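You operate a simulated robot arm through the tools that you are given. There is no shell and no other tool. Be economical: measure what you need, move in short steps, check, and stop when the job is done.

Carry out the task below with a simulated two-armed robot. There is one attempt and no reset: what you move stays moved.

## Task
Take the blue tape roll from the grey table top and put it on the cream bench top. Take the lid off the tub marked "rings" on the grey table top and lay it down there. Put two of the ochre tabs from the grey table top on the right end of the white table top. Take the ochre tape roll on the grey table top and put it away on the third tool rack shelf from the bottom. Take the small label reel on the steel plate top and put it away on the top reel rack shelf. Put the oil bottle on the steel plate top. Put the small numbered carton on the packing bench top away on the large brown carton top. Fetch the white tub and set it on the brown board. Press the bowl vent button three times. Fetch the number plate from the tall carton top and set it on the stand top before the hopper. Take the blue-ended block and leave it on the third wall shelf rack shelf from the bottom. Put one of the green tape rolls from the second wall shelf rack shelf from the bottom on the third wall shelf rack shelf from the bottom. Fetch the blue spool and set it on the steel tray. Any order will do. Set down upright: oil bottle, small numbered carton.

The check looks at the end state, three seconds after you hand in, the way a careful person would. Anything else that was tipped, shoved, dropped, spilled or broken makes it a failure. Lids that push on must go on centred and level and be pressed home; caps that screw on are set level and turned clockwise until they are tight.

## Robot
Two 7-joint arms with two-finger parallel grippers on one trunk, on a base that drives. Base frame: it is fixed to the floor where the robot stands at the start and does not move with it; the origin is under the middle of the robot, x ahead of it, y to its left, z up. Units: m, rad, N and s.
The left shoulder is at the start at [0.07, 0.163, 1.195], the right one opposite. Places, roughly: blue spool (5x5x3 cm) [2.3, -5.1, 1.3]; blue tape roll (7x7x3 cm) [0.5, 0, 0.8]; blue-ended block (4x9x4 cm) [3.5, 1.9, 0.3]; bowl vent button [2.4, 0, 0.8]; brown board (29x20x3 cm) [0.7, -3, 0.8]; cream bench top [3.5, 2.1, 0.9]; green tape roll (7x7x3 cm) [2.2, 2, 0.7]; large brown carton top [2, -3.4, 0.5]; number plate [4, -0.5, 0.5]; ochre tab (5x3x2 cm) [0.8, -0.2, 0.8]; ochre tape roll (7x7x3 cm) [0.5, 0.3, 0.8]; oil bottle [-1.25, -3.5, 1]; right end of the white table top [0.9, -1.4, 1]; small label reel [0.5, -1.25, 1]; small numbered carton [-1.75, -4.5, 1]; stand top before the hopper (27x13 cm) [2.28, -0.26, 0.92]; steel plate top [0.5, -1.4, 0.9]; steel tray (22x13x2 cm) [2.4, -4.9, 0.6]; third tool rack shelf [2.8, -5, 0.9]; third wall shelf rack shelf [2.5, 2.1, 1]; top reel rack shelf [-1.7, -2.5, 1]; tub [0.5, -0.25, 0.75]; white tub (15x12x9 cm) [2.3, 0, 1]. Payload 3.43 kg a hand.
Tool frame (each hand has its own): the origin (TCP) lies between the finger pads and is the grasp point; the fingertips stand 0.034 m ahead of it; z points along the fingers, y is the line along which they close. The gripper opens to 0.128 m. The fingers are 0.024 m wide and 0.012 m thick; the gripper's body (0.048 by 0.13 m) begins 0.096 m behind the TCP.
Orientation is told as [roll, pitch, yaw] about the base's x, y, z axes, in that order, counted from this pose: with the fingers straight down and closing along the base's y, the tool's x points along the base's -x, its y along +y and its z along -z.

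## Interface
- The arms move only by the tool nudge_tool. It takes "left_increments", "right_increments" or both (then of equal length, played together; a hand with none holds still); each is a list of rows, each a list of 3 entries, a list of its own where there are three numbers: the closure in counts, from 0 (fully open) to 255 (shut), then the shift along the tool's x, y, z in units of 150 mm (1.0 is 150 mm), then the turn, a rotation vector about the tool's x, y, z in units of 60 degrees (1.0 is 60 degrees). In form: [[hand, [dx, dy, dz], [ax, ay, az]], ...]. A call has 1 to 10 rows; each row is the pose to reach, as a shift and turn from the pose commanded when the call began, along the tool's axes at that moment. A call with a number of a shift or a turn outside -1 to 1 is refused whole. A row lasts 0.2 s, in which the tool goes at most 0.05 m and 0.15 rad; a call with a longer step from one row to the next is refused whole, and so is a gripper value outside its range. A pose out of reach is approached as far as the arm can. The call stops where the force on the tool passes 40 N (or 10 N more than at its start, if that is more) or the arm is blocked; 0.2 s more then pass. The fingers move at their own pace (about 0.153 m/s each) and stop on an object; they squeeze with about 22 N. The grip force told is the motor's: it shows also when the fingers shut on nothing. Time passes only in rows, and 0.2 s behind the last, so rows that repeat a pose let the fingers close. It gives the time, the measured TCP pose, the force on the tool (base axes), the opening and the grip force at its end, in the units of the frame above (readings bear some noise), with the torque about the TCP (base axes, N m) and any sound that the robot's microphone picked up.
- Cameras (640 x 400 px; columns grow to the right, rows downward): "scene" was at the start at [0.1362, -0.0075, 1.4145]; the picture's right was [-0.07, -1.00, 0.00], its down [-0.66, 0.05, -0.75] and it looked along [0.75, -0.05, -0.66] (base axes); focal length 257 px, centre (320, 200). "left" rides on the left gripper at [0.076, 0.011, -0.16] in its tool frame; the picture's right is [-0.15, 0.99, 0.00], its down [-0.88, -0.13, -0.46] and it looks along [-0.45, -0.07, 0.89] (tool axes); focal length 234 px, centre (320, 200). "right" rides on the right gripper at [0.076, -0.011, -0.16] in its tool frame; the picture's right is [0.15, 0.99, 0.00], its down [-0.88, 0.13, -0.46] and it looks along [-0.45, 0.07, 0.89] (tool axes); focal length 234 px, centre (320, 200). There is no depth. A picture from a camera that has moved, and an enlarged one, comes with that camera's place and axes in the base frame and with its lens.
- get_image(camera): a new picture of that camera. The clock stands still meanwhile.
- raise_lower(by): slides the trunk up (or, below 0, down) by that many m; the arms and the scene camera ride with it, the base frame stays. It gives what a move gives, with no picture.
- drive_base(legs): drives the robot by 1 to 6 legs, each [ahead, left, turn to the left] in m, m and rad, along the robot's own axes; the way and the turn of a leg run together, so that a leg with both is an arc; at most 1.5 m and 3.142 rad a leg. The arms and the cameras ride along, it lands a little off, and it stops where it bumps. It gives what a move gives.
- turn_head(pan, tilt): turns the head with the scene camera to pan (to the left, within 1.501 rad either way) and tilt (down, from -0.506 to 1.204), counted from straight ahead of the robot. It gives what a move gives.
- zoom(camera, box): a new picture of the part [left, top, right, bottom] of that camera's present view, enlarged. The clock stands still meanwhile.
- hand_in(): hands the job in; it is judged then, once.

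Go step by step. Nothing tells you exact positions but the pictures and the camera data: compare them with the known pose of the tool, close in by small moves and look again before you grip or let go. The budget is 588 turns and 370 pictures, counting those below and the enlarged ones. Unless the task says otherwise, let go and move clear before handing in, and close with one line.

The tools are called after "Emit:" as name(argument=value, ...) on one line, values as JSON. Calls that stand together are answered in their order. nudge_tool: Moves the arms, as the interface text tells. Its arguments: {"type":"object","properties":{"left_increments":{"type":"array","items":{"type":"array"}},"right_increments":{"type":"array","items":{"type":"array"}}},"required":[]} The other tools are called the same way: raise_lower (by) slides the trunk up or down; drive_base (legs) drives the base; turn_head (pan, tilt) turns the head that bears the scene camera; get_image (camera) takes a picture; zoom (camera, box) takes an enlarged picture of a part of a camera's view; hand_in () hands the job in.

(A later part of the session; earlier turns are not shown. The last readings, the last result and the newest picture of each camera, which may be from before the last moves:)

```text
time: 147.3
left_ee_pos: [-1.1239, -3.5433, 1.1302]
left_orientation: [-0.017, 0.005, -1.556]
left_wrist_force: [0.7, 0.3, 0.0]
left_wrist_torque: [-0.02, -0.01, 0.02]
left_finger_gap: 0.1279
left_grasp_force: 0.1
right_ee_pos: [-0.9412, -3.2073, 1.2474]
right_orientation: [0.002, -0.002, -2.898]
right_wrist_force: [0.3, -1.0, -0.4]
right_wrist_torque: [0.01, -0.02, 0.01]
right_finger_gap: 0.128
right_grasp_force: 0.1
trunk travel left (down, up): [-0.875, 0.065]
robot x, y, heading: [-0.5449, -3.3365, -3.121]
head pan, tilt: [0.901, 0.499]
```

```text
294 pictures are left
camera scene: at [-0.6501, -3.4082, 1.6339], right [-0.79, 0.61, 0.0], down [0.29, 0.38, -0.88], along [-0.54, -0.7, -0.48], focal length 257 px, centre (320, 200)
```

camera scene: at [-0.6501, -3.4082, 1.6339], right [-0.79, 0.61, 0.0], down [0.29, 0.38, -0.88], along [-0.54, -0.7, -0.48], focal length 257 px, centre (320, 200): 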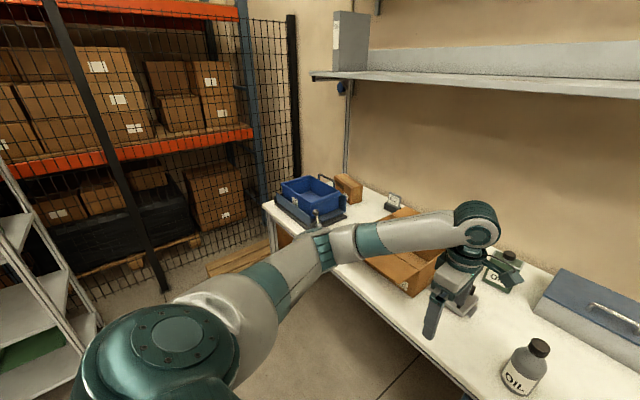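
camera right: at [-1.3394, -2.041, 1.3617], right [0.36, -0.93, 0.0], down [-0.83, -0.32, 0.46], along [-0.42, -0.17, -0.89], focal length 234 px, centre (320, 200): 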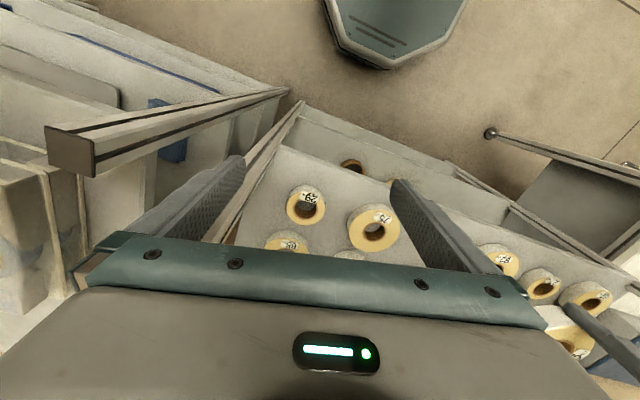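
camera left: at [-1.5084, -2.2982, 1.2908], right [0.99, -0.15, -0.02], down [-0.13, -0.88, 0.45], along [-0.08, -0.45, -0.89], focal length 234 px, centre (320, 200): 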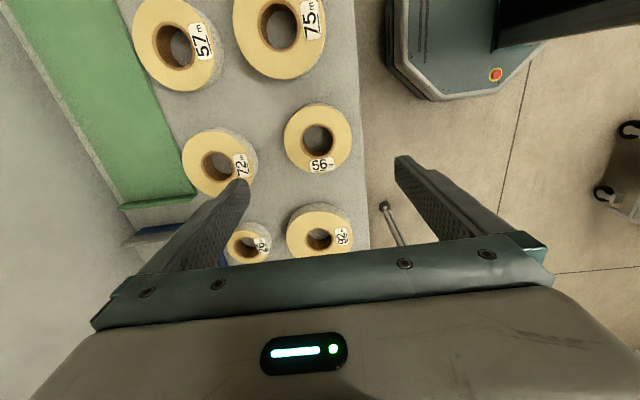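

The oil bottle (labelled OIL) is at about (-1.24, -3.38), and the small carton is further left near (-1.6, -4.4). I take the bottle with the right hand.

Emit:
nudge_tool(left_increments=[[0, [0, 0, -0.25], [0, 0, 0]], [0, [0, 0.1, -0.5], [0, 0, 0]], [0, [0, 0.2, -0.75], [0, 0, 0]], [0, [0, 0.3, -1], [0, 0, 0]]])

Emit:
drive_base(legs=[[0.18, 0.2, -0.015]])

Emit:
turn_head(pan=-0.2, tilt=0.8)

Emit:
get_image(camera="scene")

Emit:
get_image(camera="right")

```text
time: 148.3
left_ee_pos: [-1.0748, -3.5406, 1.2815]
left_orientation: [-0.017, 0.002, -1.557]
left_wrist_force: [-1.1, -0.6, -0.2]
left_wrist_torque: [0.0, -0.02, -0.01]
left_finger_gap: 0.1278
left_grasp_force: 0.1
right_ee_pos: [-0.9406, -3.2076, 1.247]
right_orientation: [0.001, -0.006, -2.898]
right_wrist_force: [-0.2, -0.1, -0.5]
right_wrist_torque: [-0.02, -0.02, 0.0]
right_finger_gap: 0.128
right_grasp_force: 0.2
trunk travel left (down, up): [-0.875, 0.065]
robot x, y, heading: [-0.5457, -3.3327, -3.122]
head pan, tilt: [0.901, 0.499]
```

```text
time: 150.2
left_ee_pos: [-1.2536, -3.7357, 1.2825]
left_orientation: [-0.017, 0.004, -1.573]
left_wrist_force: [0.1, 0.1, -0.1]
left_wrist_torque: [0.03, 0.0, -0.01]
left_finger_gap: 0.1281
left_grasp_force: 0.1
right_ee_pos: [-1.1103, -3.4042, 1.247]
right_orientation: [0.003, -0.006, -2.916]
right_wrist_force: [0.2, 0.7, -0.3]
right_wrist_torque: [-0.01, 0.0, 0.0]
right_finger_gap: 0.1279
right_grasp_force: 0.0
trunk travel left (down, up): [-0.875, 0.065]
robot x, y, heading: [-0.7216, -3.5382, 3.142]
head pan, tilt: [0.901, 0.499]
```

```text
time: 151.5
left_ee_pos: [-1.2535, -3.7362, 1.2806]
left_orientation: [-0.017, 0.006, -1.572]
left_wrist_force: [0.2, -0.7, 0.1]
left_wrist_torque: [-0.02, 0.01, 0.02]
left_finger_gap: 0.1282
left_grasp_force: 0.1
right_ee_pos: [-1.1126, -3.4054, 1.2475]
right_orientation: [0.002, -0.004, -2.914]
right_wrist_force: [0.5, 0.2, 1.3]
right_wrist_torque: [0.02, 0.0, -0.02]
right_finger_gap: 0.1281
right_grasp_force: 0.0
trunk travel left (down, up): [-0.875, 0.065]
robot x, y, heading: [-0.7234, -3.5348, 3.143]
head pan, tilt: [-0.201, 0.799]
```

```text
293 pictures are left
camera scene: at [-0.8484, -3.5232, 1.6079], right [0.2, 0.98, 0.0], down [0.7, -0.14, -0.7], along [-0.68, 0.14, -0.72], focal length 257 px, centre (320, 200)
```

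scene: 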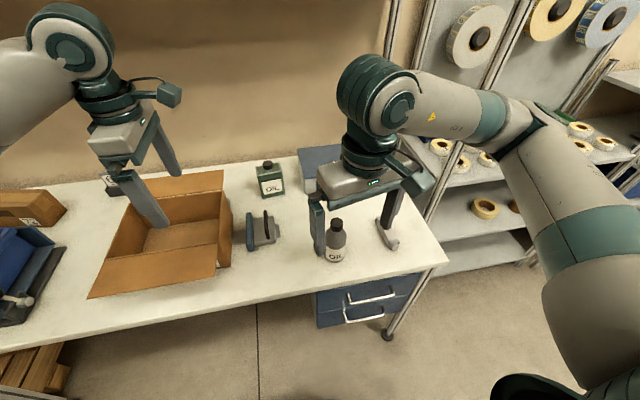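

```text
292 pictures are left
camera right: at [-1.0407, -3.3758, 1.407], right [0.37, -0.93, 0.0], down [-0.83, -0.32, 0.46], along [-0.43, -0.17, -0.89], focal length 234 px, centre (320, 200)
```

right: 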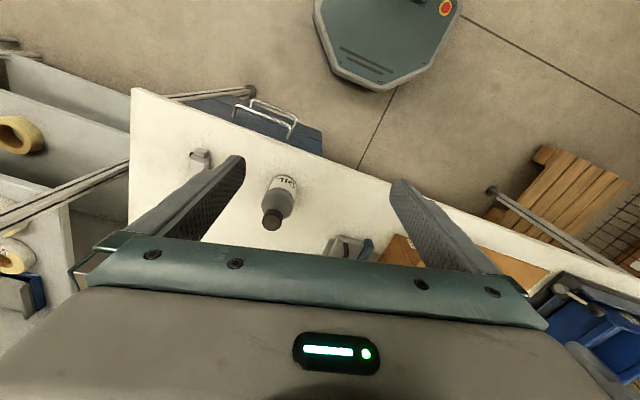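

Emit:
zoom(camera="scene", box=[220, 140, 420, 280])

```text
2.86 times, centred on (320, 210) of scene
camera zoom: at [-0.8484, -3.5232, 1.6079], right [0.2, 0.98, 0.0], down [0.7, -0.14, -0.7], along [-0.68, 0.14, -0.72], focal length 734 px, centre (320, 171)
```

zoom: 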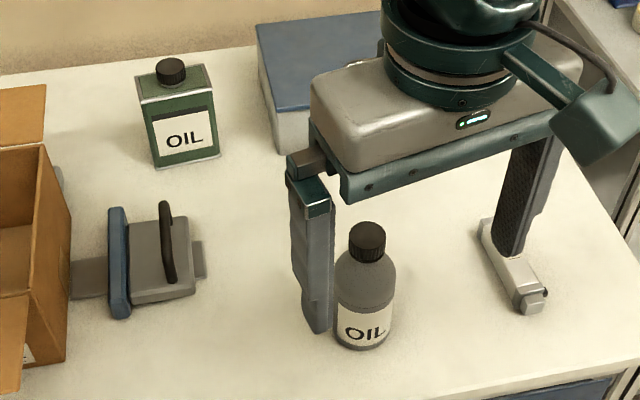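

Emit:
nudge_tool(right_increments=[[0, [-0.29, -0.12, 0], [0, 0, 0]], [0, [-0.58, -0.23, 0], [0, 0, 0]], [0, [-0.87, -0.34, 0.1], [0, 0, 0]], [0, [-1, -0.457, 0.3], [0, 0, 0]], [0, [-1, -0.457, 0.6], [0, 0, 0]]])

Emit:
get_image(camera="right")

Emit:
get_image(camera="scene")

```text
time: 152.7
left_ee_pos: [-1.256, -3.7356, 1.2805]
left_orientation: [-0.018, 0.005, -1.572]
left_wrist_force: [0.1, 1.0, 0.5]
left_wrist_torque: [-0.03, 0.03, 0.02]
left_finger_gap: 0.1282
left_grasp_force: 0.2
right_ee_pos: [-1.2746, -3.3733, 1.1571]
right_orientation: [0.001, -0.004, -2.915]
right_wrist_force: [0.0, 0.6, -0.3]
right_wrist_torque: [0.01, 0.01, 0.01]
right_finger_gap: 0.1282
right_grasp_force: 0.0
trunk travel left (down, up): [-0.875, 0.065]
robot x, y, heading: [-0.7208, -3.539, 3.143]
head pan, tilt: [-0.201, 0.799]
```

```text
290 pictures are left
camera right: at [-1.2029, -3.3434, 1.317], right [0.37, -0.93, 0.0], down [-0.83, -0.33, 0.46], along [-0.43, -0.17, -0.89], focal length 234 px, centre (320, 200)
```

right: 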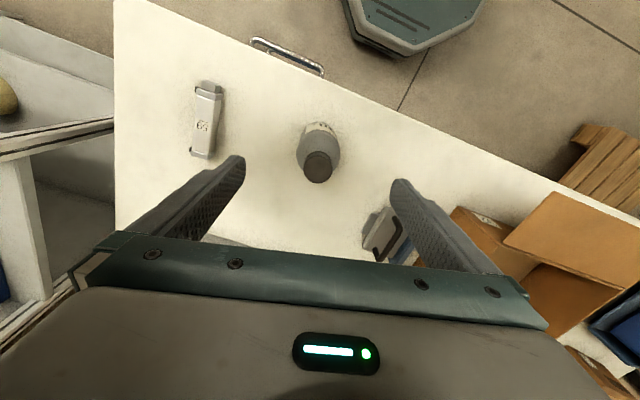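

```text
289 pictures are left
camera scene: at [-0.8485, -3.5223, 1.608], right [0.2, 0.98, 0.0], down [0.7, -0.14, -0.7], along [-0.68, 0.14, -0.72], focal length 257 px, centre (320, 200)
```

scene: 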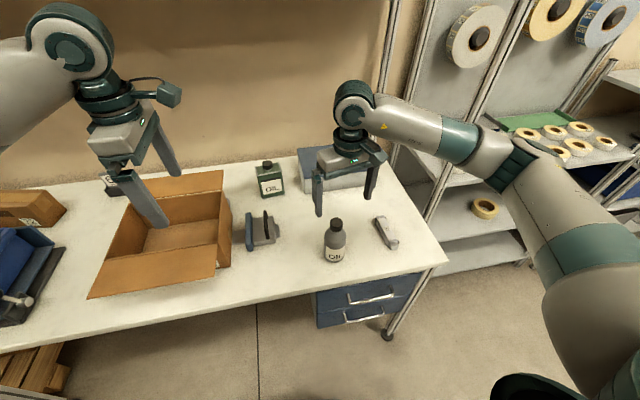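

Emit:
nudge_tool(right_increments=[[0, [-0.137, 0, 0.15], [0, 0, 0]], [0, [-0.137, 0, 0.4], [0, 0, 0]], [0, [-0.137, 0, 0.65], [0, 0, 0]], [0, [-0.137, 0, 0.85], [0, 0, 0]]])

Emit:
get_image(camera="right")

Emit:
zoom(camera="scene", box=[220, 140, 420, 280])

```text
time: 153.7
left_ee_pos: [-1.2553, -3.7362, 1.2808]
left_orientation: [-0.018, 0.006, -1.572]
left_wrist_force: [0.1, 0.4, -0.3]
left_wrist_torque: [0.01, -0.01, 0.0]
left_finger_gap: 0.1278
left_grasp_force: 0.1
right_ee_pos: [-1.295, -3.3773, 1.0301]
right_orientation: [0.001, -0.004, -2.914]
right_wrist_force: [-0.3, -0.2, -0.4]
right_wrist_torque: [0.01, -0.01, 0.01]
right_finger_gap: 0.128
right_grasp_force: 0.0
trunk travel left (down, up): [-0.875, 0.065]
robot x, y, heading: [-0.7261, -3.5398, 3.14]
head pan, tilt: [-0.201, 0.799]
```

```text
288 pictures are left
camera right: at [-1.223, -3.3478, 1.19], right [0.37, -0.93, 0.0], down [-0.83, -0.32, 0.46], along [-0.43, -0.17, -0.89], focal length 234 px, centre (320, 200)
```

right: 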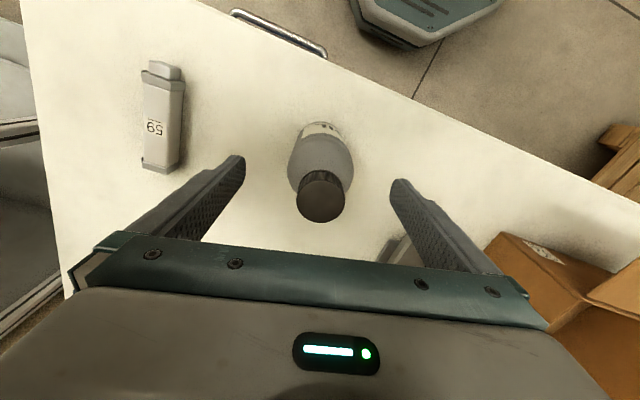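

```text
2.86 times, centred on (320, 210) of scene
camera zoom: at [-0.8489, -3.5228, 1.6079], right [0.2, 0.98, 0.0], down [0.7, -0.14, -0.7], along [-0.68, 0.14, -0.72], focal length 734 px, centre (320, 171)
```

zoom: 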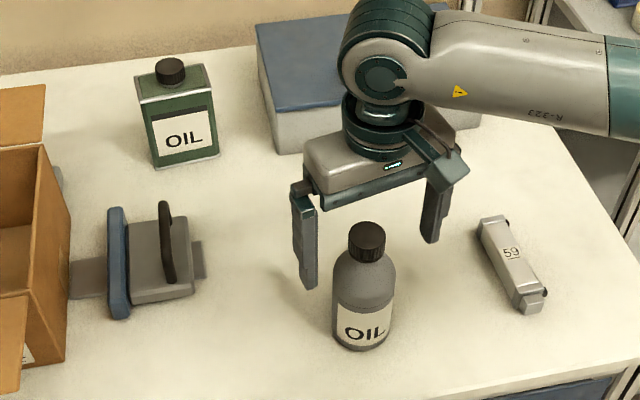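

Emit:
nudge_tool(right_increments=[[0, [0, 0, 0.2], [0, 0, 0]], [0, [0, 0, 0.4], [0, 0, 0]], [0, [0, 0, 0.48], [0, 0, 0]], [80, [0, 0, 0.48], [0, 0, 0]], [160, [0, 0, 0.48], [0, 0, 0]], [255, [0, 0, 0.48], [0, 0, 0]], [255, [0, 0, 0.48], [0, 0, 0]]])

Emit:
zoom(camera="scene", box=[220, 140, 420, 280])

```text
time: 155.3
left_ee_pos: [-1.2536, -3.7352, 1.2814]
left_orientation: [-0.018, 0.007, -1.574]
left_wrist_force: [0.5, -0.1, 0.6]
left_wrist_torque: [0.0, -0.01, 0.03]
left_finger_gap: 0.1279
left_grasp_force: 0.1
right_ee_pos: [-1.2947, -3.3803, 0.9567]
right_orientation: [0.0, -0.005, -2.916]
right_wrist_force: [-1.2, 0.3, 0.0]
right_wrist_torque: [0.04, 0.19, -0.03]
right_finger_gap: 0.0667
right_grasp_force: 22.0
trunk travel left (down, up): [-0.875, 0.065]
robot x, y, heading: [-0.7206, -3.536, 3.141]
head pan, tilt: [-0.201, 0.799]
```

```text
2.86 times, centred on (320, 210) of scene
camera zoom: at [-0.8482, -3.5226, 1.6079], right [0.2, 0.98, 0.0], down [0.7, -0.14, -0.7], along [-0.68, 0.14, -0.72], focal length 734 px, centre (320, 171)
```

zoom: 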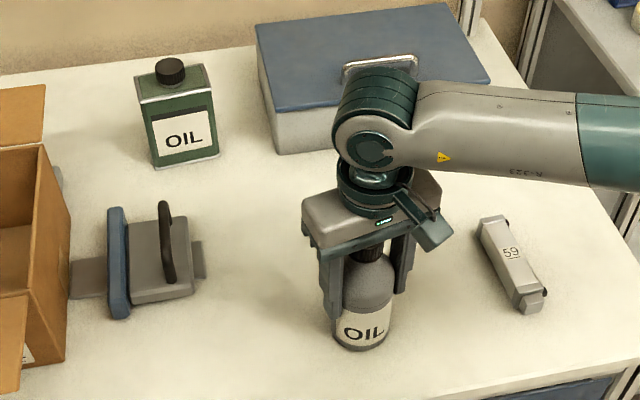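

Emit:
nudge_tool(right_increments=[[255, [0, 0, -0.25], [0, 0, 0]], [255, [0, 0, -0.5], [0, 0, 0]], [255, [0, 0, -0.75], [0, 0, 0]], [255, [0.2, 0, -0.95], [0, 0, 0]]])

Emit:
nudge_tool(right_increments=[[255, [0.2, 0, -0.2], [0, 0, 0]], [255, [0.4, 0, -0.4], [0, 0, 0]], [255, [0.6, 0, -0.6], [0, 0, 0]]])

Emit:
drive_base(legs=[[0, 0.5, 0]])

Emit:
turn_head(pan=0.4, tilt=0.7)

Emit:
get_image(camera="scene")

```text
time: 156.3
left_ee_pos: [-1.2529, -3.7363, 1.2821]
left_orientation: [-0.019, 0.004, -1.572]
left_wrist_force: [-0.9, 0.5, -0.1]
left_wrist_torque: [-0.01, 0.02, 0.02]
left_finger_gap: 0.1281
left_grasp_force: 0.0
right_ee_pos: [-1.2647, -3.3726, 1.0983]
right_orientation: [0.001, -0.004, -2.914]
right_wrist_force: [0.1, -0.9, -3.1]
right_wrist_torque: [-0.01, 0.04, 0.0]
right_finger_gap: 0.0666
right_grasp_force: 21.7
trunk travel left (down, up): [-0.875, 0.065]
robot x, y, heading: [-0.7218, -3.5407, 3.138]
head pan, tilt: [-0.201, 0.799]
```

```text
time: 157.1
left_ee_pos: [-1.2534, -3.7367, 1.281]
left_orientation: [-0.02, 0.005, -1.573]
left_wrist_force: [0.1, 0.4, -0.4]
left_wrist_torque: [0.0, 0.02, 0.0]
left_finger_gap: 0.1281
left_grasp_force: 0.2
right_ee_pos: [-1.1766, -3.3507, 1.1891]
right_orientation: [0.004, -0.005, -2.912]
right_wrist_force: [0.8, -0.1, -2.8]
right_wrist_torque: [0.01, 0.02, 0.01]
right_finger_gap: 0.0668
right_grasp_force: 21.6
trunk travel left (down, up): [-0.875, 0.065]
robot x, y, heading: [-0.7172, -3.5377, 3.144]
head pan, tilt: [-0.201, 0.799]
```

```text
time: 160.1
left_ee_pos: [-1.2681, -4.2178, 1.2808]
left_orientation: [-0.019, 0.002, -1.603]
left_wrist_force: [-0.4, 0.5, 0.9]
left_wrist_torque: [0.0, 0.0, 0.02]
left_finger_gap: 0.1279
left_grasp_force: 0.0
right_ee_pos: [-1.1806, -3.8348, 1.1878]
right_orientation: [0.001, -0.005, -2.944]
right_wrist_force: [-0.5, 0.3, -3.3]
right_wrist_torque: [-0.01, -0.01, 0.01]
right_finger_gap: 0.0667
right_grasp_force: 22.4
trunk travel left (down, up): [-0.875, 0.065]
robot x, y, heading: [-0.7249, -4.0361, 3.109]
head pan, tilt: [-0.201, 0.799]
```

```text
time: 161.1
left_ee_pos: [-1.2675, -4.2187, 1.2814]
left_orientation: [-0.017, 0.006, -1.605]
left_wrist_force: [-0.3, 0.2, -0.3]
left_wrist_torque: [0.02, -0.02, -0.04]
left_finger_gap: 0.1279
left_grasp_force: 0.1
right_ee_pos: [-1.1792, -3.8354, 1.1888]
right_orientation: [0.001, -0.005, -2.943]
right_wrist_force: [0.6, 0.1, -4.0]
right_wrist_torque: [0.0, 0.0, 0.01]
right_finger_gap: 0.0667
right_grasp_force: 21.5
trunk travel left (down, up): [-0.875, 0.065]
robot x, y, heading: [-0.7309, -4.0347, 3.115]
head pan, tilt: [0.4, 0.7]
```

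```text
285 pictures are left
camera scene: at [-0.8571, -4.0666, 1.6161], right [-0.36, 0.93, 0.0], down [0.6, 0.23, -0.76], along [-0.71, -0.27, -0.64], focal length 257 px, centre (320, 200)
```

scene: 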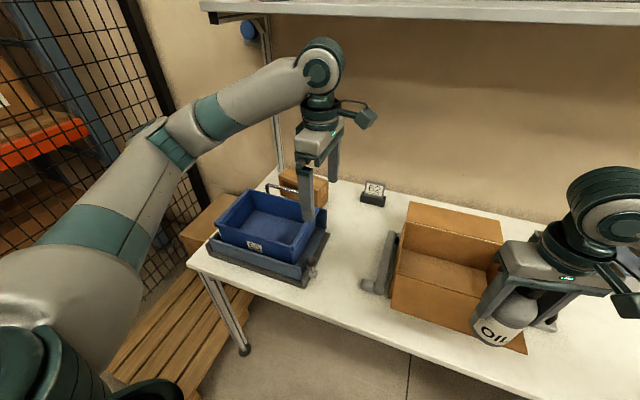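

Emit:
zoom(camera="scene", box=[200, 120, 400, 280])

Emit:
get_image(camera="left")

```text
2.50 times, centred on (300, 200) of scene
camera zoom: at [-0.8571, -4.0666, 1.6161], right [-0.36, 0.93, 0.0], down [0.6, 0.23, -0.76], along [-0.71, -0.27, -0.64], focal length 642 px, centre (370, 200)
```

zoom: 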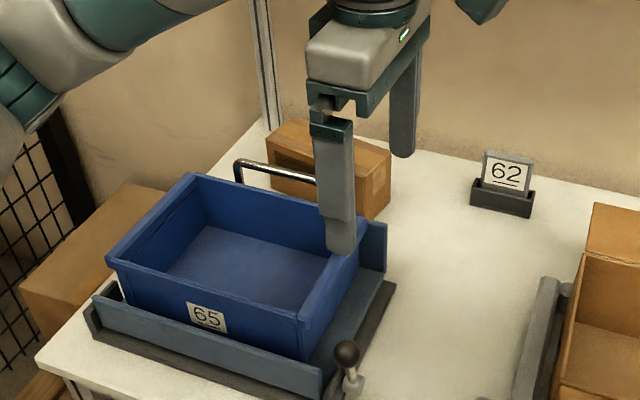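

```text
283 pictures are left
camera left: at [-1.2533, -4.1445, 1.441], right [0.98, -0.18, -0.02], down [-0.15, -0.88, 0.45], along [-0.1, -0.44, -0.89], focal length 234 px, centre (320, 200)
```

left: 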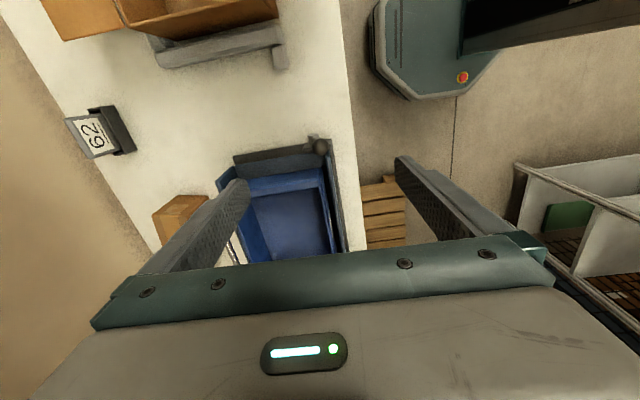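

The carton lies behind the blue bin at about x -1.67…-1.75, y -4.37…-4.58. I lower the left hand below the upper shelf, pull the bottle in, and move closer.

Emit:
nudge_tool(left_increments=[[0, [0, 0, 0.3], [0, 0, 0]], [0, [0, 0, 0.6], [0, 0, 0]], [0, [0, 0, 0.9], [0, 0, 0]], [0, [0, 0, 1], [0, 0, 0]]], right_increments=[[255, [0.2, 0, 0], [0, 0, 0]], [255, [0.4, 0, 0], [0, 0, 0]], [255, [0.6, 0, 0], [0, 0, 0]], [255, [0.75, 0, 0], [0, 0, 0]]])

Emit:
drive_base(legs=[[0, 0.2, 0.03], [0.22, 0, 0]])

Emit:
get_image(camera="scene")

Emit:
get_image(camera="left")

```text
time: 162.1
left_ee_pos: [-1.2714, -4.2168, 1.1306]
left_orientation: [-0.016, 0.005, -1.603]
left_wrist_force: [0.9, -0.2, 0.7]
left_wrist_torque: [0.01, 0.03, 0.05]
left_finger_gap: 0.1279
left_grasp_force: 0.1
right_ee_pos: [-1.103, -3.8205, 1.1895]
right_orientation: [0.002, -0.003, -2.946]
right_wrist_force: [-0.1, -0.2, -3.4]
right_wrist_torque: [0.03, -0.02, 0.0]
right_finger_gap: 0.0666
right_grasp_force: 22.1
right hand out of reach, approached as far as the arm can: row 3, 4
trunk travel left (down, up): [-0.875, 0.065]
robot x, y, heading: [-0.7253, -4.0345, 3.107]
head pan, tilt: [0.4, 0.7]
```

```text
time: 165.0
left_ee_pos: [-1.4858, -4.4318, 1.1318]
left_orientation: [-0.02, 0.004, -1.577]
left_wrist_force: [1.4, 0.9, -0.1]
left_wrist_torque: [-0.01, 0.02, -0.01]
left_finger_gap: 0.1283
left_grasp_force: 0.1
right_ee_pos: [-1.327, -4.0319, 1.1903]
right_orientation: [0.002, -0.006, -2.917]
right_wrist_force: [1.0, -0.9, -3.3]
right_wrist_torque: [0.03, 0.01, -0.03]
right_finger_gap: 0.0667
right_grasp_force: 22.1
trunk travel left (down, up): [-0.875, 0.065]
robot x, y, heading: [-0.9551, -4.2372, 3.136]
head pan, tilt: [0.4, 0.7]
```

```text
282 pictures are left
camera scene: at [-1.0753, -4.2713, 1.6164], right [-0.38, 0.92, 0.0], down [0.59, 0.25, -0.77], along [-0.71, -0.29, -0.64], focal length 257 px, centre (320, 200)
```

scene: 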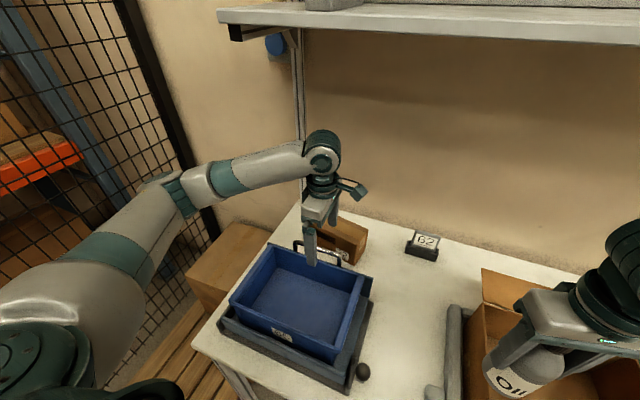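

```text
281 pictures are left
camera left: at [-1.473, -4.3573, 1.2909], right [0.99, -0.15, -0.02], down [-0.13, -0.88, 0.45], along [-0.09, -0.45, -0.89], focal length 234 px, centre (320, 200)
```

left: 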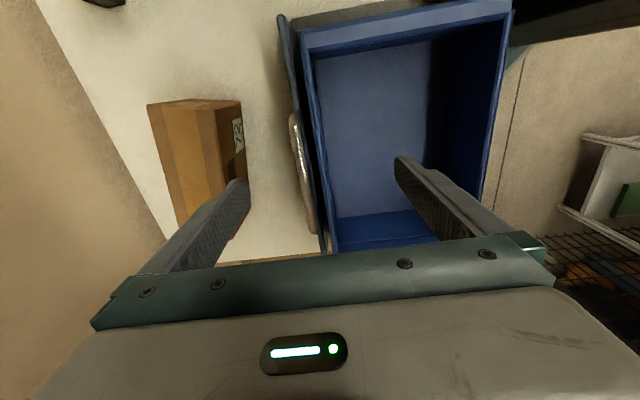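

Emit:
nudge_tool(left_increments=[[0, [0, -0.25, 0], [0, 0, 0]], [0, [0, -0.5, 0], [0, 0, 0]], [0, [0, -0.75, 0.0], [0, 0, 0]], [0, [0, -1, 0.0], [0, 0, 0]]])

```text
time: 166.0
left_ee_pos: [-1.6371, -4.4325, 1.1311]
left_orientation: [-0.017, 0.006, -1.575]
left_wrist_force: [-0.5, -0.1, 0.4]
left_wrist_torque: [-0.03, -0.02, -0.03]
left_finger_gap: 0.1278
left_grasp_force: 0.1
right_ee_pos: [-1.3298, -4.0315, 1.1892]
right_orientation: [0.001, -0.004, -2.918]
right_wrist_force: [-0.4, -0.6, -4.0]
right_wrist_torque: [-0.03, -0.02, 0.01]
right_finger_gap: 0.0669
right_grasp_force: 22.0
trunk travel left (down, up): [-0.875, 0.065]
robot x, y, heading: [-0.9514, -4.2336, 3.139]
head pan, tilt: [0.4, 0.7]
```

Emit:
nudge_tool(left_increments=[[0, [-0.1, -0.18, 0], [0, 0, 0]], [0, [-0.13, -0.36, 0.1], [0, 0, 0]], [0, [-0.13, -0.36, 0.25], [0, 0, 0]]])

Emit:
get_image(camera="left")

```text
time: 166.8
left_ee_pos: [-1.6934, -4.4491, 1.097]
left_orientation: [-0.017, 0.006, -1.576]
left_wrist_force: [-1.2, 0.1, 0.1]
left_wrist_torque: [0.01, 0.02, -0.01]
left_finger_gap: 0.128
left_grasp_force: 0.1
right_ee_pos: [-1.3289, -4.0315, 1.1886]
right_orientation: [0.002, -0.003, -2.92]
right_wrist_force: [-0.5, -0.5, -4.0]
right_wrist_torque: [-0.04, -0.02, 0.01]
right_finger_gap: 0.0667
right_grasp_force: 22.8
trunk travel left (down, up): [-0.875, 0.065]
robot x, y, heading: [-0.955, -4.2383, 3.138]
head pan, tilt: [0.4, 0.7]
```

```text
280 pictures are left
camera left: at [-1.6797, -4.3744, 1.2562], right [0.99, -0.15, -0.02], down [-0.13, -0.88, 0.45], along [-0.09, -0.45, -0.89], focal length 234 px, centre (320, 200)
```

left: 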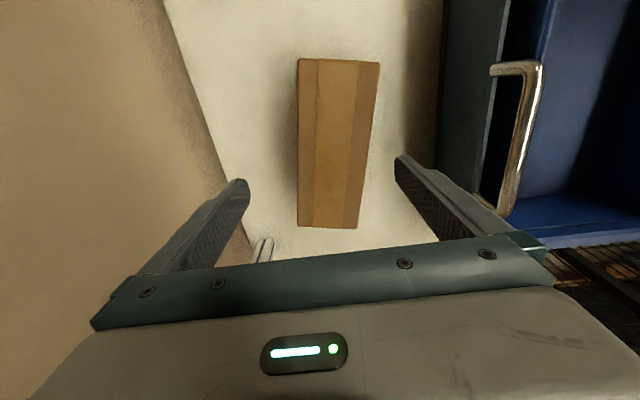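

Emit:
nudge_tool(left_increments=[[0, [0, 0.1, 0], [0, 0, 0]], [0, [0, 0.1, 0.25], [0, 0, 0]], [0, [0, 0.1, 0.5], [0, 0, 0]], [0, [0, 0.1, 0.65], [0, 0, 0]]])

Emit:
get_image(camera="left")

```text
time: 167.8
left_ee_pos: [-1.6816, -4.45, 1.0]
left_orientation: [-0.019, 0.004, -1.576]
left_wrist_force: [-0.5, 0.2, -0.1]
left_wrist_torque: [0.02, 0.01, 0.02]
left_finger_gap: 0.1281
left_grasp_force: 0.0
right_ee_pos: [-1.329, -4.031, 1.189]
right_orientation: [0.001, -0.003, -2.917]
right_wrist_force: [0.0, -1.0, -3.3]
right_wrist_torque: [0.0, -0.02, 0.0]
right_finger_gap: 0.0671
right_grasp_force: 22.7
trunk travel left (down, up): [-0.875, 0.065]
robot x, y, heading: [-0.9509, -4.2399, 3.136]
head pan, tilt: [0.4, 0.7]
```

```text
279 pictures are left
camera left: at [-1.6674, -4.3748, 1.1596], right [0.99, -0.15, -0.02], down [-0.13, -0.88, 0.45], along [-0.09, -0.45, -0.89], focal length 234 px, centre (320, 200)
```

left: 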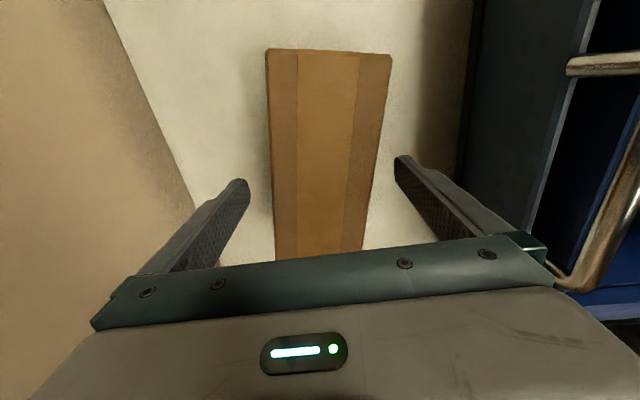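

Emit:
nudge_tool(left_increments=[[0, [0, 0.02, 0.2], [0, 0, 0]], [0, [0, 0.02, 0.4], [0, 0, 0]], [0, [0, 0.02, 0.5], [0, 0, 0]], [70, [0, 0.02, 0.5], [0, 0, 0]], [200, [0, 0.02, 0.5], [0, 0, 0]], [255, [0, 0.02, 0.5], [0, 0, 0]], [255, [0, 0.02, 0.5], [0, 0, 0]]])

Emit:
nudge_tool(left_increments=[[255, [0, 0, -0.1], [0, 0, 0]], [255, [0, 0, -0.3], [0, 0, 0]], [255, [0, 0, -0.6], [0, 0, 0]], [255, [0, 0, -0.9], [0, 0, 0]]])

Emit:
get_image(camera="left")

Emit:
get_image(camera="scene")

```text
time: 169.4
left_ee_pos: [-1.6777, -4.4482, 0.9235]
left_orientation: [-0.016, 0.005, -1.575]
left_wrist_force: [-0.8, 0.3, 0.7]
left_wrist_torque: [-0.31, -0.12, -0.16]
left_finger_gap: 0.0936
left_grasp_force: 22.4
right_ee_pos: [-1.3302, -4.0308, 1.1892]
right_orientation: [0.003, -0.003, -2.919]
right_wrist_force: [0.1, 0.8, -3.8]
right_wrist_torque: [-0.02, 0.01, -0.01]
right_finger_gap: 0.0669
right_grasp_force: 22.1
trunk travel left (down, up): [-0.875, 0.065]
robot x, y, heading: [-0.9506, -4.2399, 3.136]
head pan, tilt: [0.4, 0.7]
```

```text
time: 170.4
left_ee_pos: [-1.6753, -4.4513, 1.0584]
left_orientation: [-0.016, 0.004, -1.577]
left_wrist_force: [-1.3, -0.8, -4.9]
left_wrist_torque: [0.03, -0.01, 0.01]
left_finger_gap: 0.091
left_grasp_force: 21.9
right_ee_pos: [-1.3295, -4.0332, 1.1896]
right_orientation: [-0.001, -0.005, -2.918]
right_wrist_force: [-0.5, -0.3, -3.6]
right_wrist_torque: [0.06, -0.01, -0.05]
right_finger_gap: 0.0667
right_grasp_force: 22.2
trunk travel left (down, up): [-0.875, 0.065]
robot x, y, heading: [-0.9501, -4.2393, 3.137]
head pan, tilt: [0.4, 0.7]
```

```text
278 pictures are left
camera left: at [-1.6627, -4.3772, 1.2187], right [0.99, -0.15, -0.02], down [-0.13, -0.88, 0.45], along [-0.08, -0.45, -0.89], focal length 234 px, centre (320, 200)
```

left: 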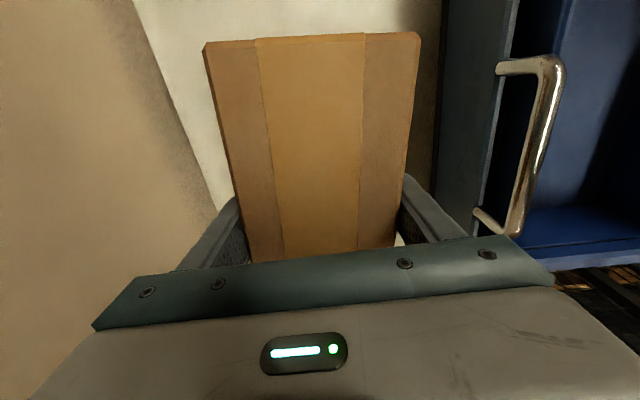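

```text
277 pictures are left
camera scene: at [-1.0778, -4.2736, 1.616], right [-0.38, 0.92, 0.0], down [0.59, 0.25, -0.76], along [-0.71, -0.29, -0.64], focal length 257 px, centre (320, 200)
```

scene: 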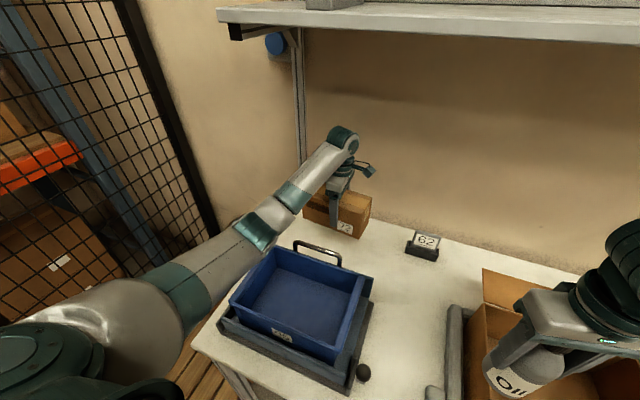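

Emit:
nudge_tool(left_increments=[[255, [0, 0, -0.25], [0, 0, 0]], [255, [0, 0, -0.5], [0, 0, 0]], [255, [0, 0, -0.7], [0, 0, 0]]])

Emit:
drive_base(legs=[[-0.4, 0, 0]])

Emit:
turn_head(pan=1.45, tilt=0.4)

Emit:
get_image(camera="scene")

```text
time: 171.2
left_ee_pos: [-1.6751, -4.45, 1.1641]
left_orientation: [-0.018, 0.004, -1.578]
left_wrist_force: [0.0, 0.5, -5.4]
left_wrist_torque: [0.07, -0.05, -0.02]
left_finger_gap: 0.091
left_grasp_force: 21.9
right_ee_pos: [-1.3301, -4.0311, 1.1895]
right_orientation: [0.004, -0.004, -2.919]
right_wrist_force: [0.3, 0.2, -3.4]
right_wrist_torque: [-0.02, -0.07, 0.0]
right_finger_gap: 0.0668
right_grasp_force: 22.0
trunk travel left (down, up): [-0.875, 0.065]
robot x, y, heading: [-0.951, -4.2368, 3.135]
head pan, tilt: [0.4, 0.7]
```

```text
time: 173.7
left_ee_pos: [-1.2778, -4.4493, 1.1623]
left_orientation: [-0.016, 0.006, -1.583]
left_wrist_force: [0.0, 0.9, -5.5]
left_wrist_torque: [0.05, -0.03, -0.03]
left_finger_gap: 0.0909
left_grasp_force: 21.9
right_ee_pos: [-0.9289, -4.0332, 1.188]
right_orientation: [0.003, -0.002, -2.924]
right_wrist_force: [-0.6, 0.7, -3.1]
right_wrist_torque: [-0.02, -0.01, 0.0]
right_finger_gap: 0.0666
right_grasp_force: 21.7
trunk travel left (down, up): [-0.875, 0.065]
robot x, y, heading: [-0.555, -4.2415, 3.129]
head pan, tilt: [0.4, 0.7]
```

```text
time: 175.0
left_ee_pos: [-1.2762, -4.4487, 1.164]
left_orientation: [-0.017, 0.005, -1.584]
left_wrist_force: [-0.1, -0.6, -4.7]
left_wrist_torque: [0.07, 0.0, 0.02]
left_finger_gap: 0.0908
left_grasp_force: 21.9
right_ee_pos: [-0.9283, -4.0331, 1.189]
right_orientation: [0.001, -0.004, -2.922]
right_wrist_force: [0.4, 0.3, -3.4]
right_wrist_torque: [0.02, 0.01, 0.01]
right_finger_gap: 0.0669
right_grasp_force: 21.7
trunk travel left (down, up): [-0.875, 0.065]
robot x, y, heading: [-0.5493, -4.2414, 3.131]
head pan, tilt: [1.45, 0.4]
```

```text
276 pictures are left
camera scene: at [-0.6119, -4.3338, 1.643], right [-0.99, 0.13, 0.0], down [0.05, 0.39, -0.92], along [-0.12, -0.91, -0.39], focal length 257 px, centre (320, 200)
```

scene: 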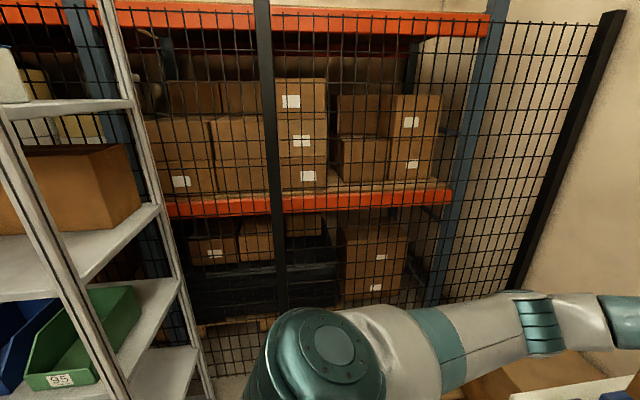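

Emit:
drive_base(legs=[[-0.1, -0.3, 0], [0, 0, -1.57], [0, 0, -1.56]])

Emit:
turn_head(pan=0, tilt=0.35)

Emit:
get_image(camera="scene")

Emit:
turn_head(pan=0.9, tilt=0.4)

Emit:
get_image(camera="scene")

```text
time: 184.7
left_ee_pos: [0.2773, -3.7377, 1.1631]
left_orientation: [-0.017, 0.005, 1.557]
left_wrist_force: [-0.2, 0.2, -4.8]
left_wrist_torque: [-0.05, 0.01, -0.01]
left_finger_gap: 0.0907
left_grasp_force: 22.4
right_ee_pos: [-0.072, -4.1531, 1.1888]
right_orientation: [0.001, -0.002, 0.218]
right_wrist_force: [0.4, 0.3, -3.2]
right_wrist_torque: [0.02, 0.01, 0.0]
right_finger_gap: 0.067
right_grasp_force: 22.1
trunk travel left (down, up): [-0.875, 0.065]
robot x, y, heading: [-0.4436, -3.9462, -0.006]
head pan, tilt: [1.45, 0.4]
```

```text
time: 186.3
left_ee_pos: [0.2762, -3.7379, 1.1639]
left_orientation: [-0.016, 0.005, 1.559]
left_wrist_force: [0.4, 0.2, -5.1]
left_wrist_torque: [-0.09, 0.03, -0.01]
left_finger_gap: 0.0906
left_grasp_force: 22.5
right_ee_pos: [-0.0709, -4.1535, 1.1886]
right_orientation: [0.002, -0.001, 0.218]
right_wrist_force: [0.0, -0.3, -3.6]
right_wrist_torque: [-0.01, 0.09, -0.01]
right_finger_gap: 0.0671
right_grasp_force: 21.7
trunk travel left (down, up): [-0.875, 0.065]
robot x, y, heading: [-0.4507, -3.9479, -0.011]
head pan, tilt: [0.0, 0.351]
```

```text
275 pictures are left
camera scene: at [-0.3025, -3.9479, 1.6474], right [-0.01, -1.0, 0.0], down [-0.34, 0.0, -0.94], along [0.94, -0.01, -0.34], focal length 257 px, centre (320, 200)
```

scene: 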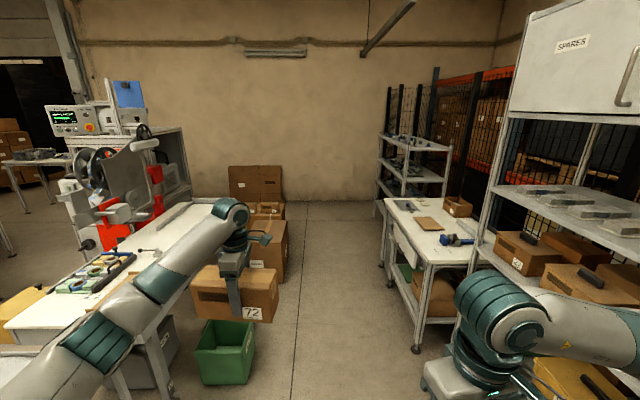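

```text
time: 187.5
left_ee_pos: [0.2762, -3.7365, 1.1643]
left_orientation: [-0.017, 0.004, 1.558]
left_wrist_force: [-0.3, 1.1, -4.3]
left_wrist_torque: [-0.03, -0.01, -0.01]
left_finger_gap: 0.0906
left_grasp_force: 22.3
right_ee_pos: [-0.0727, -4.1542, 1.1893]
right_orientation: [0.003, -0.002, 0.216]
right_wrist_force: [-0.2, 0.0, -3.0]
right_wrist_torque: [0.01, 0.02, 0.01]
right_finger_gap: 0.0669
right_grasp_force: 22.7
trunk travel left (down, up): [-0.875, 0.065]
robot x, y, heading: [-0.4519, -3.9473, -0.014]
head pan, tilt: [0.901, 0.4]
```

```text
274 pictures are left
camera scene: at [-0.3372, -3.8751, 1.6429], right [0.78, -0.63, 0.0], down [-0.25, -0.3, -0.92], along [0.58, 0.71, -0.39], focal length 257 px, centre (320, 200)
```

scene: 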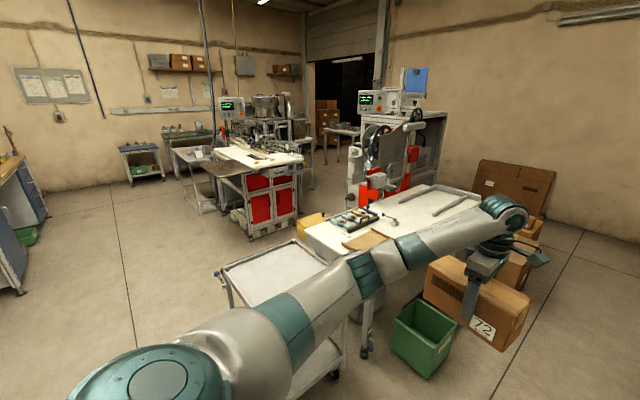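

Carton 72 is in the left hand and the oil bottle in the right. The large brown carton is down the aisle at about (1.9–2.2, -3.4), so I drive along the aisle.

Emit:
drive_base(legs=[[0, -0.12, 0.014], [1.1, 0, 0]])

Emit:
turn_head(pan=0.3, tilt=0.6)

Emit:
get_image(camera="scene")

Emit:
turn_head(pan=-0.5, tilt=0.5)

Emit:
get_image(camera="scene")

```text
time: 193.8
left_ee_pos: [1.3282, -3.8017, 1.1643]
left_orientation: [-0.017, 0.006, 1.606]
left_wrist_force: [-0.1, 0.4, -5.2]
left_wrist_torque: [-0.07, -0.01, 0.0]
left_finger_gap: 0.0907
left_grasp_force: 21.8
right_ee_pos: [0.9999, -4.2343, 1.1892]
right_orientation: [0.002, -0.004, 0.263]
right_wrist_force: [-0.5, -0.2, -3.7]
right_wrist_torque: [-0.01, 0.04, 0.0]
right_finger_gap: 0.0667
right_grasp_force: 21.9
trunk travel left (down, up): [-0.875, 0.065]
robot x, y, heading: [0.6103, -4.0445, 0.037]
head pan, tilt: [0.901, 0.4]
```

```text
time: 194.8
left_ee_pos: [1.3285, -3.8027, 1.1641]
left_orientation: [-0.019, 0.005, 1.606]
left_wrist_force: [0.0, -0.4, -5.2]
left_wrist_torque: [-0.07, -0.01, -0.04]
left_finger_gap: 0.0902
left_grasp_force: 21.7
right_ee_pos: [1.0011, -4.235, 1.1883]
right_orientation: [0.001, -0.004, 0.263]
right_wrist_force: [0.8, 0.6, -3.6]
right_wrist_torque: [0.01, 0.06, 0.0]
right_finger_gap: 0.0667
right_grasp_force: 22.2
trunk travel left (down, up): [-0.875, 0.065]
robot x, y, heading: [0.6165, -4.0436, 0.034]
head pan, tilt: [0.3, 0.6]
```

```text
273 pictures are left
camera scene: at [0.7501, -4.014, 1.6247], right [0.33, -0.94, 0.0], down [-0.53, -0.19, -0.82], along [0.78, 0.27, -0.57], focal length 257 px, centre (320, 200)
```

scene: 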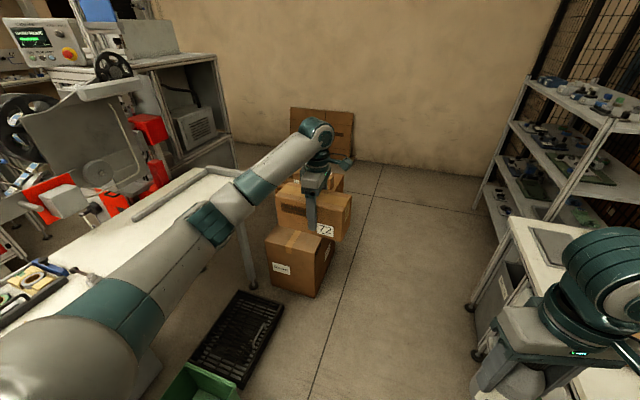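

```text
time: 195.9
left_ee_pos: [1.3289, -3.8025, 1.1632]
left_orientation: [-0.017, 0.005, 1.605]
left_wrist_force: [1.0, 0.2, -5.3]
left_wrist_torque: [-0.07, -0.02, -0.01]
left_finger_gap: 0.0904
left_grasp_force: 21.8
right_ee_pos: [1.0015, -4.2344, 1.189]
right_orientation: [0.003, -0.001, 0.265]
right_wrist_force: [-0.8, 0.3, -3.1]
right_wrist_torque: [-0.02, 0.04, 0.0]
right_finger_gap: 0.0667
right_grasp_force: 21.6
trunk travel left (down, up): [-0.875, 0.065]
robot x, y, heading: [0.613, -4.0437, 0.034]
head pan, tilt: [-0.499, 0.499]
```

```text
272 pictures are left
camera scene: at [0.7483, -4.0838, 1.6338], right [-0.45, -0.89, 0.0], down [-0.43, 0.21, -0.88], along [0.78, -0.39, -0.48], focal length 257 px, centre (320, 200)
```

scene: 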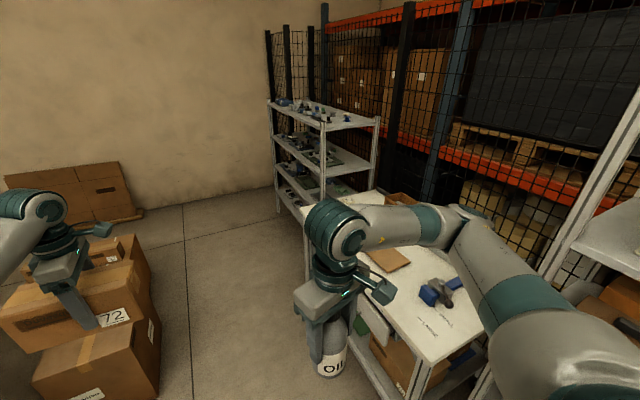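

Emit:
drive_base(legs=[[0, -0.03, -0.04], [1.5, 0, 0], [0, 0, 1.57]])

Emit:
turn_head(pan=0.2, tilt=0.9)

Emit:
get_image(camera="scene")

```text
time: 207.7
left_ee_pos: [1.8928, -3.3553, 1.1624]
left_orientation: [-0.018, 0.005, -3.113]
left_wrist_force: [-0.2, -0.5, -4.6]
left_wrist_torque: [0.03, -0.06, 0.0]
left_finger_gap: 0.0902
left_grasp_force: 22.3
right_ee_pos: [2.3222, -3.6877, 1.1892]
right_orientation: [0.001, -0.002, 1.828]
right_wrist_force: [0.5, -0.1, -3.2]
right_wrist_torque: [-0.01, 0.0, -0.02]
right_finger_gap: 0.0667
right_grasp_force: 21.8
trunk travel left (down, up): [-0.875, 0.065]
robot x, y, heading: [2.125, -4.0731, 1.598]
head pan, tilt: [-0.499, 0.499]
```

```text
time: 208.8
left_ee_pos: [1.8929, -3.3564, 1.1646]
left_orientation: [-0.017, 0.006, -3.114]
left_wrist_force: [0.3, 0.4, -4.9]
left_wrist_torque: [-0.02, -0.08, 0.05]
left_finger_gap: 0.0903
left_grasp_force: 22.0
right_ee_pos: [2.3232, -3.6868, 1.1888]
right_orientation: [0.003, -0.004, 1.828]
right_wrist_force: [0.0, 0.1, -2.7]
right_wrist_torque: [-0.02, -0.03, -0.02]
right_finger_gap: 0.0671
right_grasp_force: 22.3
trunk travel left (down, up): [-0.875, 0.065]
robot x, y, heading: [2.1269, -4.0759, 1.594]
head pan, tilt: [0.201, 0.901]
```

```text
271 pictures are left
camera scene: at [2.1116, -3.9492, 1.6], right [0.97, 0.23, 0.0], down [0.18, -0.76, -0.62], along [-0.14, 0.6, -0.78], focal length 257 px, centre (320, 200)
```

scene: 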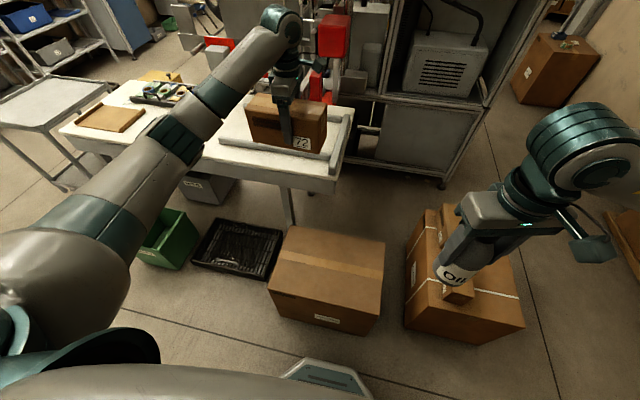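

Emit:
nudge_tool(left_increments=[[255, [0.2, 0.1, 0], [0, 0, 0]], [255, [0.4, 0.2, 0], [0, 0, 0]], [255, [0.6, 0.35, 0], [0, 0, 0]], [255, [0.7, 0.5, 0], [0, 0, 0]]], right_increments=[[255, [0, 0, -0.25], [0, 0, 0]], [255, [0, 0, -0.5], [0, 0, 0]], [255, [0, 0, -0.75], [0, 0, 0]], [255, [0, 0, -1], [0, 0, 0]]])

Emit:
nudge_tool(right_increments=[[255, [0, 0, -0.25], [0, 0, 0]], [255, [0, 0, -0.5], [0, 0, 0]], [255, [0, 0, -0.67], [0, 0, 0]]])

Emit:
raise_lower(by=-0.5)

Emit:
get_image(camera="scene")

Emit:
get_image(camera="left")

```text
time: 209.8
left_ee_pos: [1.9975, -3.429, 1.1649]
left_orientation: [-0.018, 0.006, -3.114]
left_wrist_force: [0.2, 0.5, -5.0]
left_wrist_torque: [-0.02, -0.07, 0.02]
left_finger_gap: 0.0904
left_grasp_force: 21.8
right_ee_pos: [2.3216, -3.6847, 1.34]
right_orientation: [-0.002, -0.004, 1.828]
right_wrist_force: [-1.0, -0.1, -3.2]
right_wrist_torque: [0.01, -0.04, 0.0]
right_finger_gap: 0.0668
right_grasp_force: 22.0
trunk travel left (down, up): [-0.875, 0.065]
robot x, y, heading: [2.1253, -4.0718, 1.601]
head pan, tilt: [0.201, 0.901]
```

```text
time: 210.6
left_ee_pos: [1.9978, -3.4285, 1.1644]
left_orientation: [-0.017, 0.004, -3.113]
left_wrist_force: [-0.2, -1.0, -4.2]
left_wrist_torque: [0.04, -0.06, -0.01]
left_finger_gap: 0.0903
left_grasp_force: 21.7
right_ee_pos: [2.3207, -3.6831, 1.4424]
right_orientation: [0.002, -0.002, 1.827]
right_wrist_force: [0.8, -0.2, -3.8]
right_wrist_torque: [-0.02, -0.01, 0.0]
right_finger_gap: 0.0667
right_grasp_force: 22.4
trunk travel left (down, up): [-0.875, 0.065]
robot x, y, heading: [2.1278, -4.069, 1.596]
head pan, tilt: [0.201, 0.901]
```

```text
refused: -0.5 is not a number from -0.4 to 0.4
```

```text
270 pictures are left
camera scene: at [2.1111, -3.9496, 1.5999], right [0.97, 0.23, 0.0], down [0.18, -0.76, -0.62], along [-0.14, 0.6, -0.78], focal length 257 px, centre (320, 200)
```

scene: 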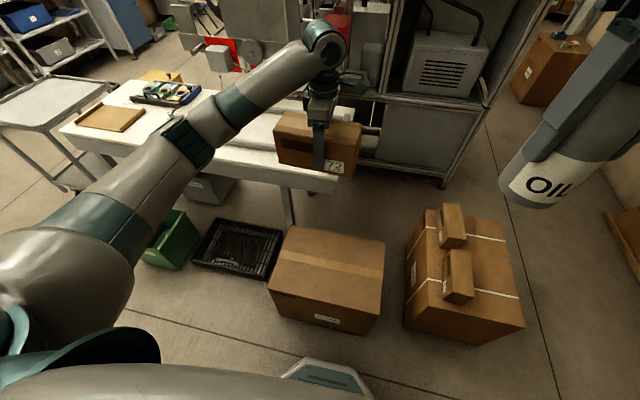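

```text
269 pictures are left
camera left: at [2.0718, -3.4404, 1.3237], right [-0.12, -0.99, -0.02], down [-0.89, 0.1, 0.45], along [-0.45, 0.07, -0.89], focal length 234 px, centre (320, 200)
```

left: 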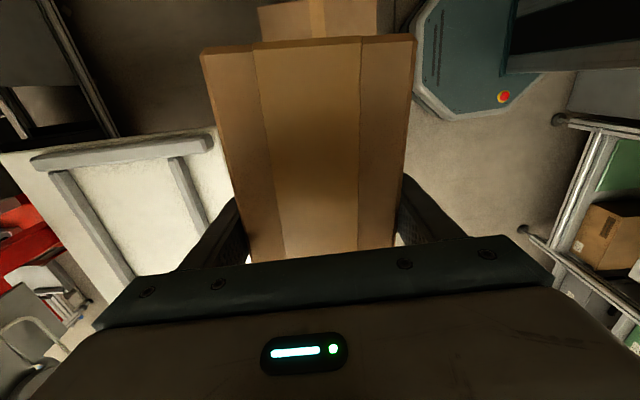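

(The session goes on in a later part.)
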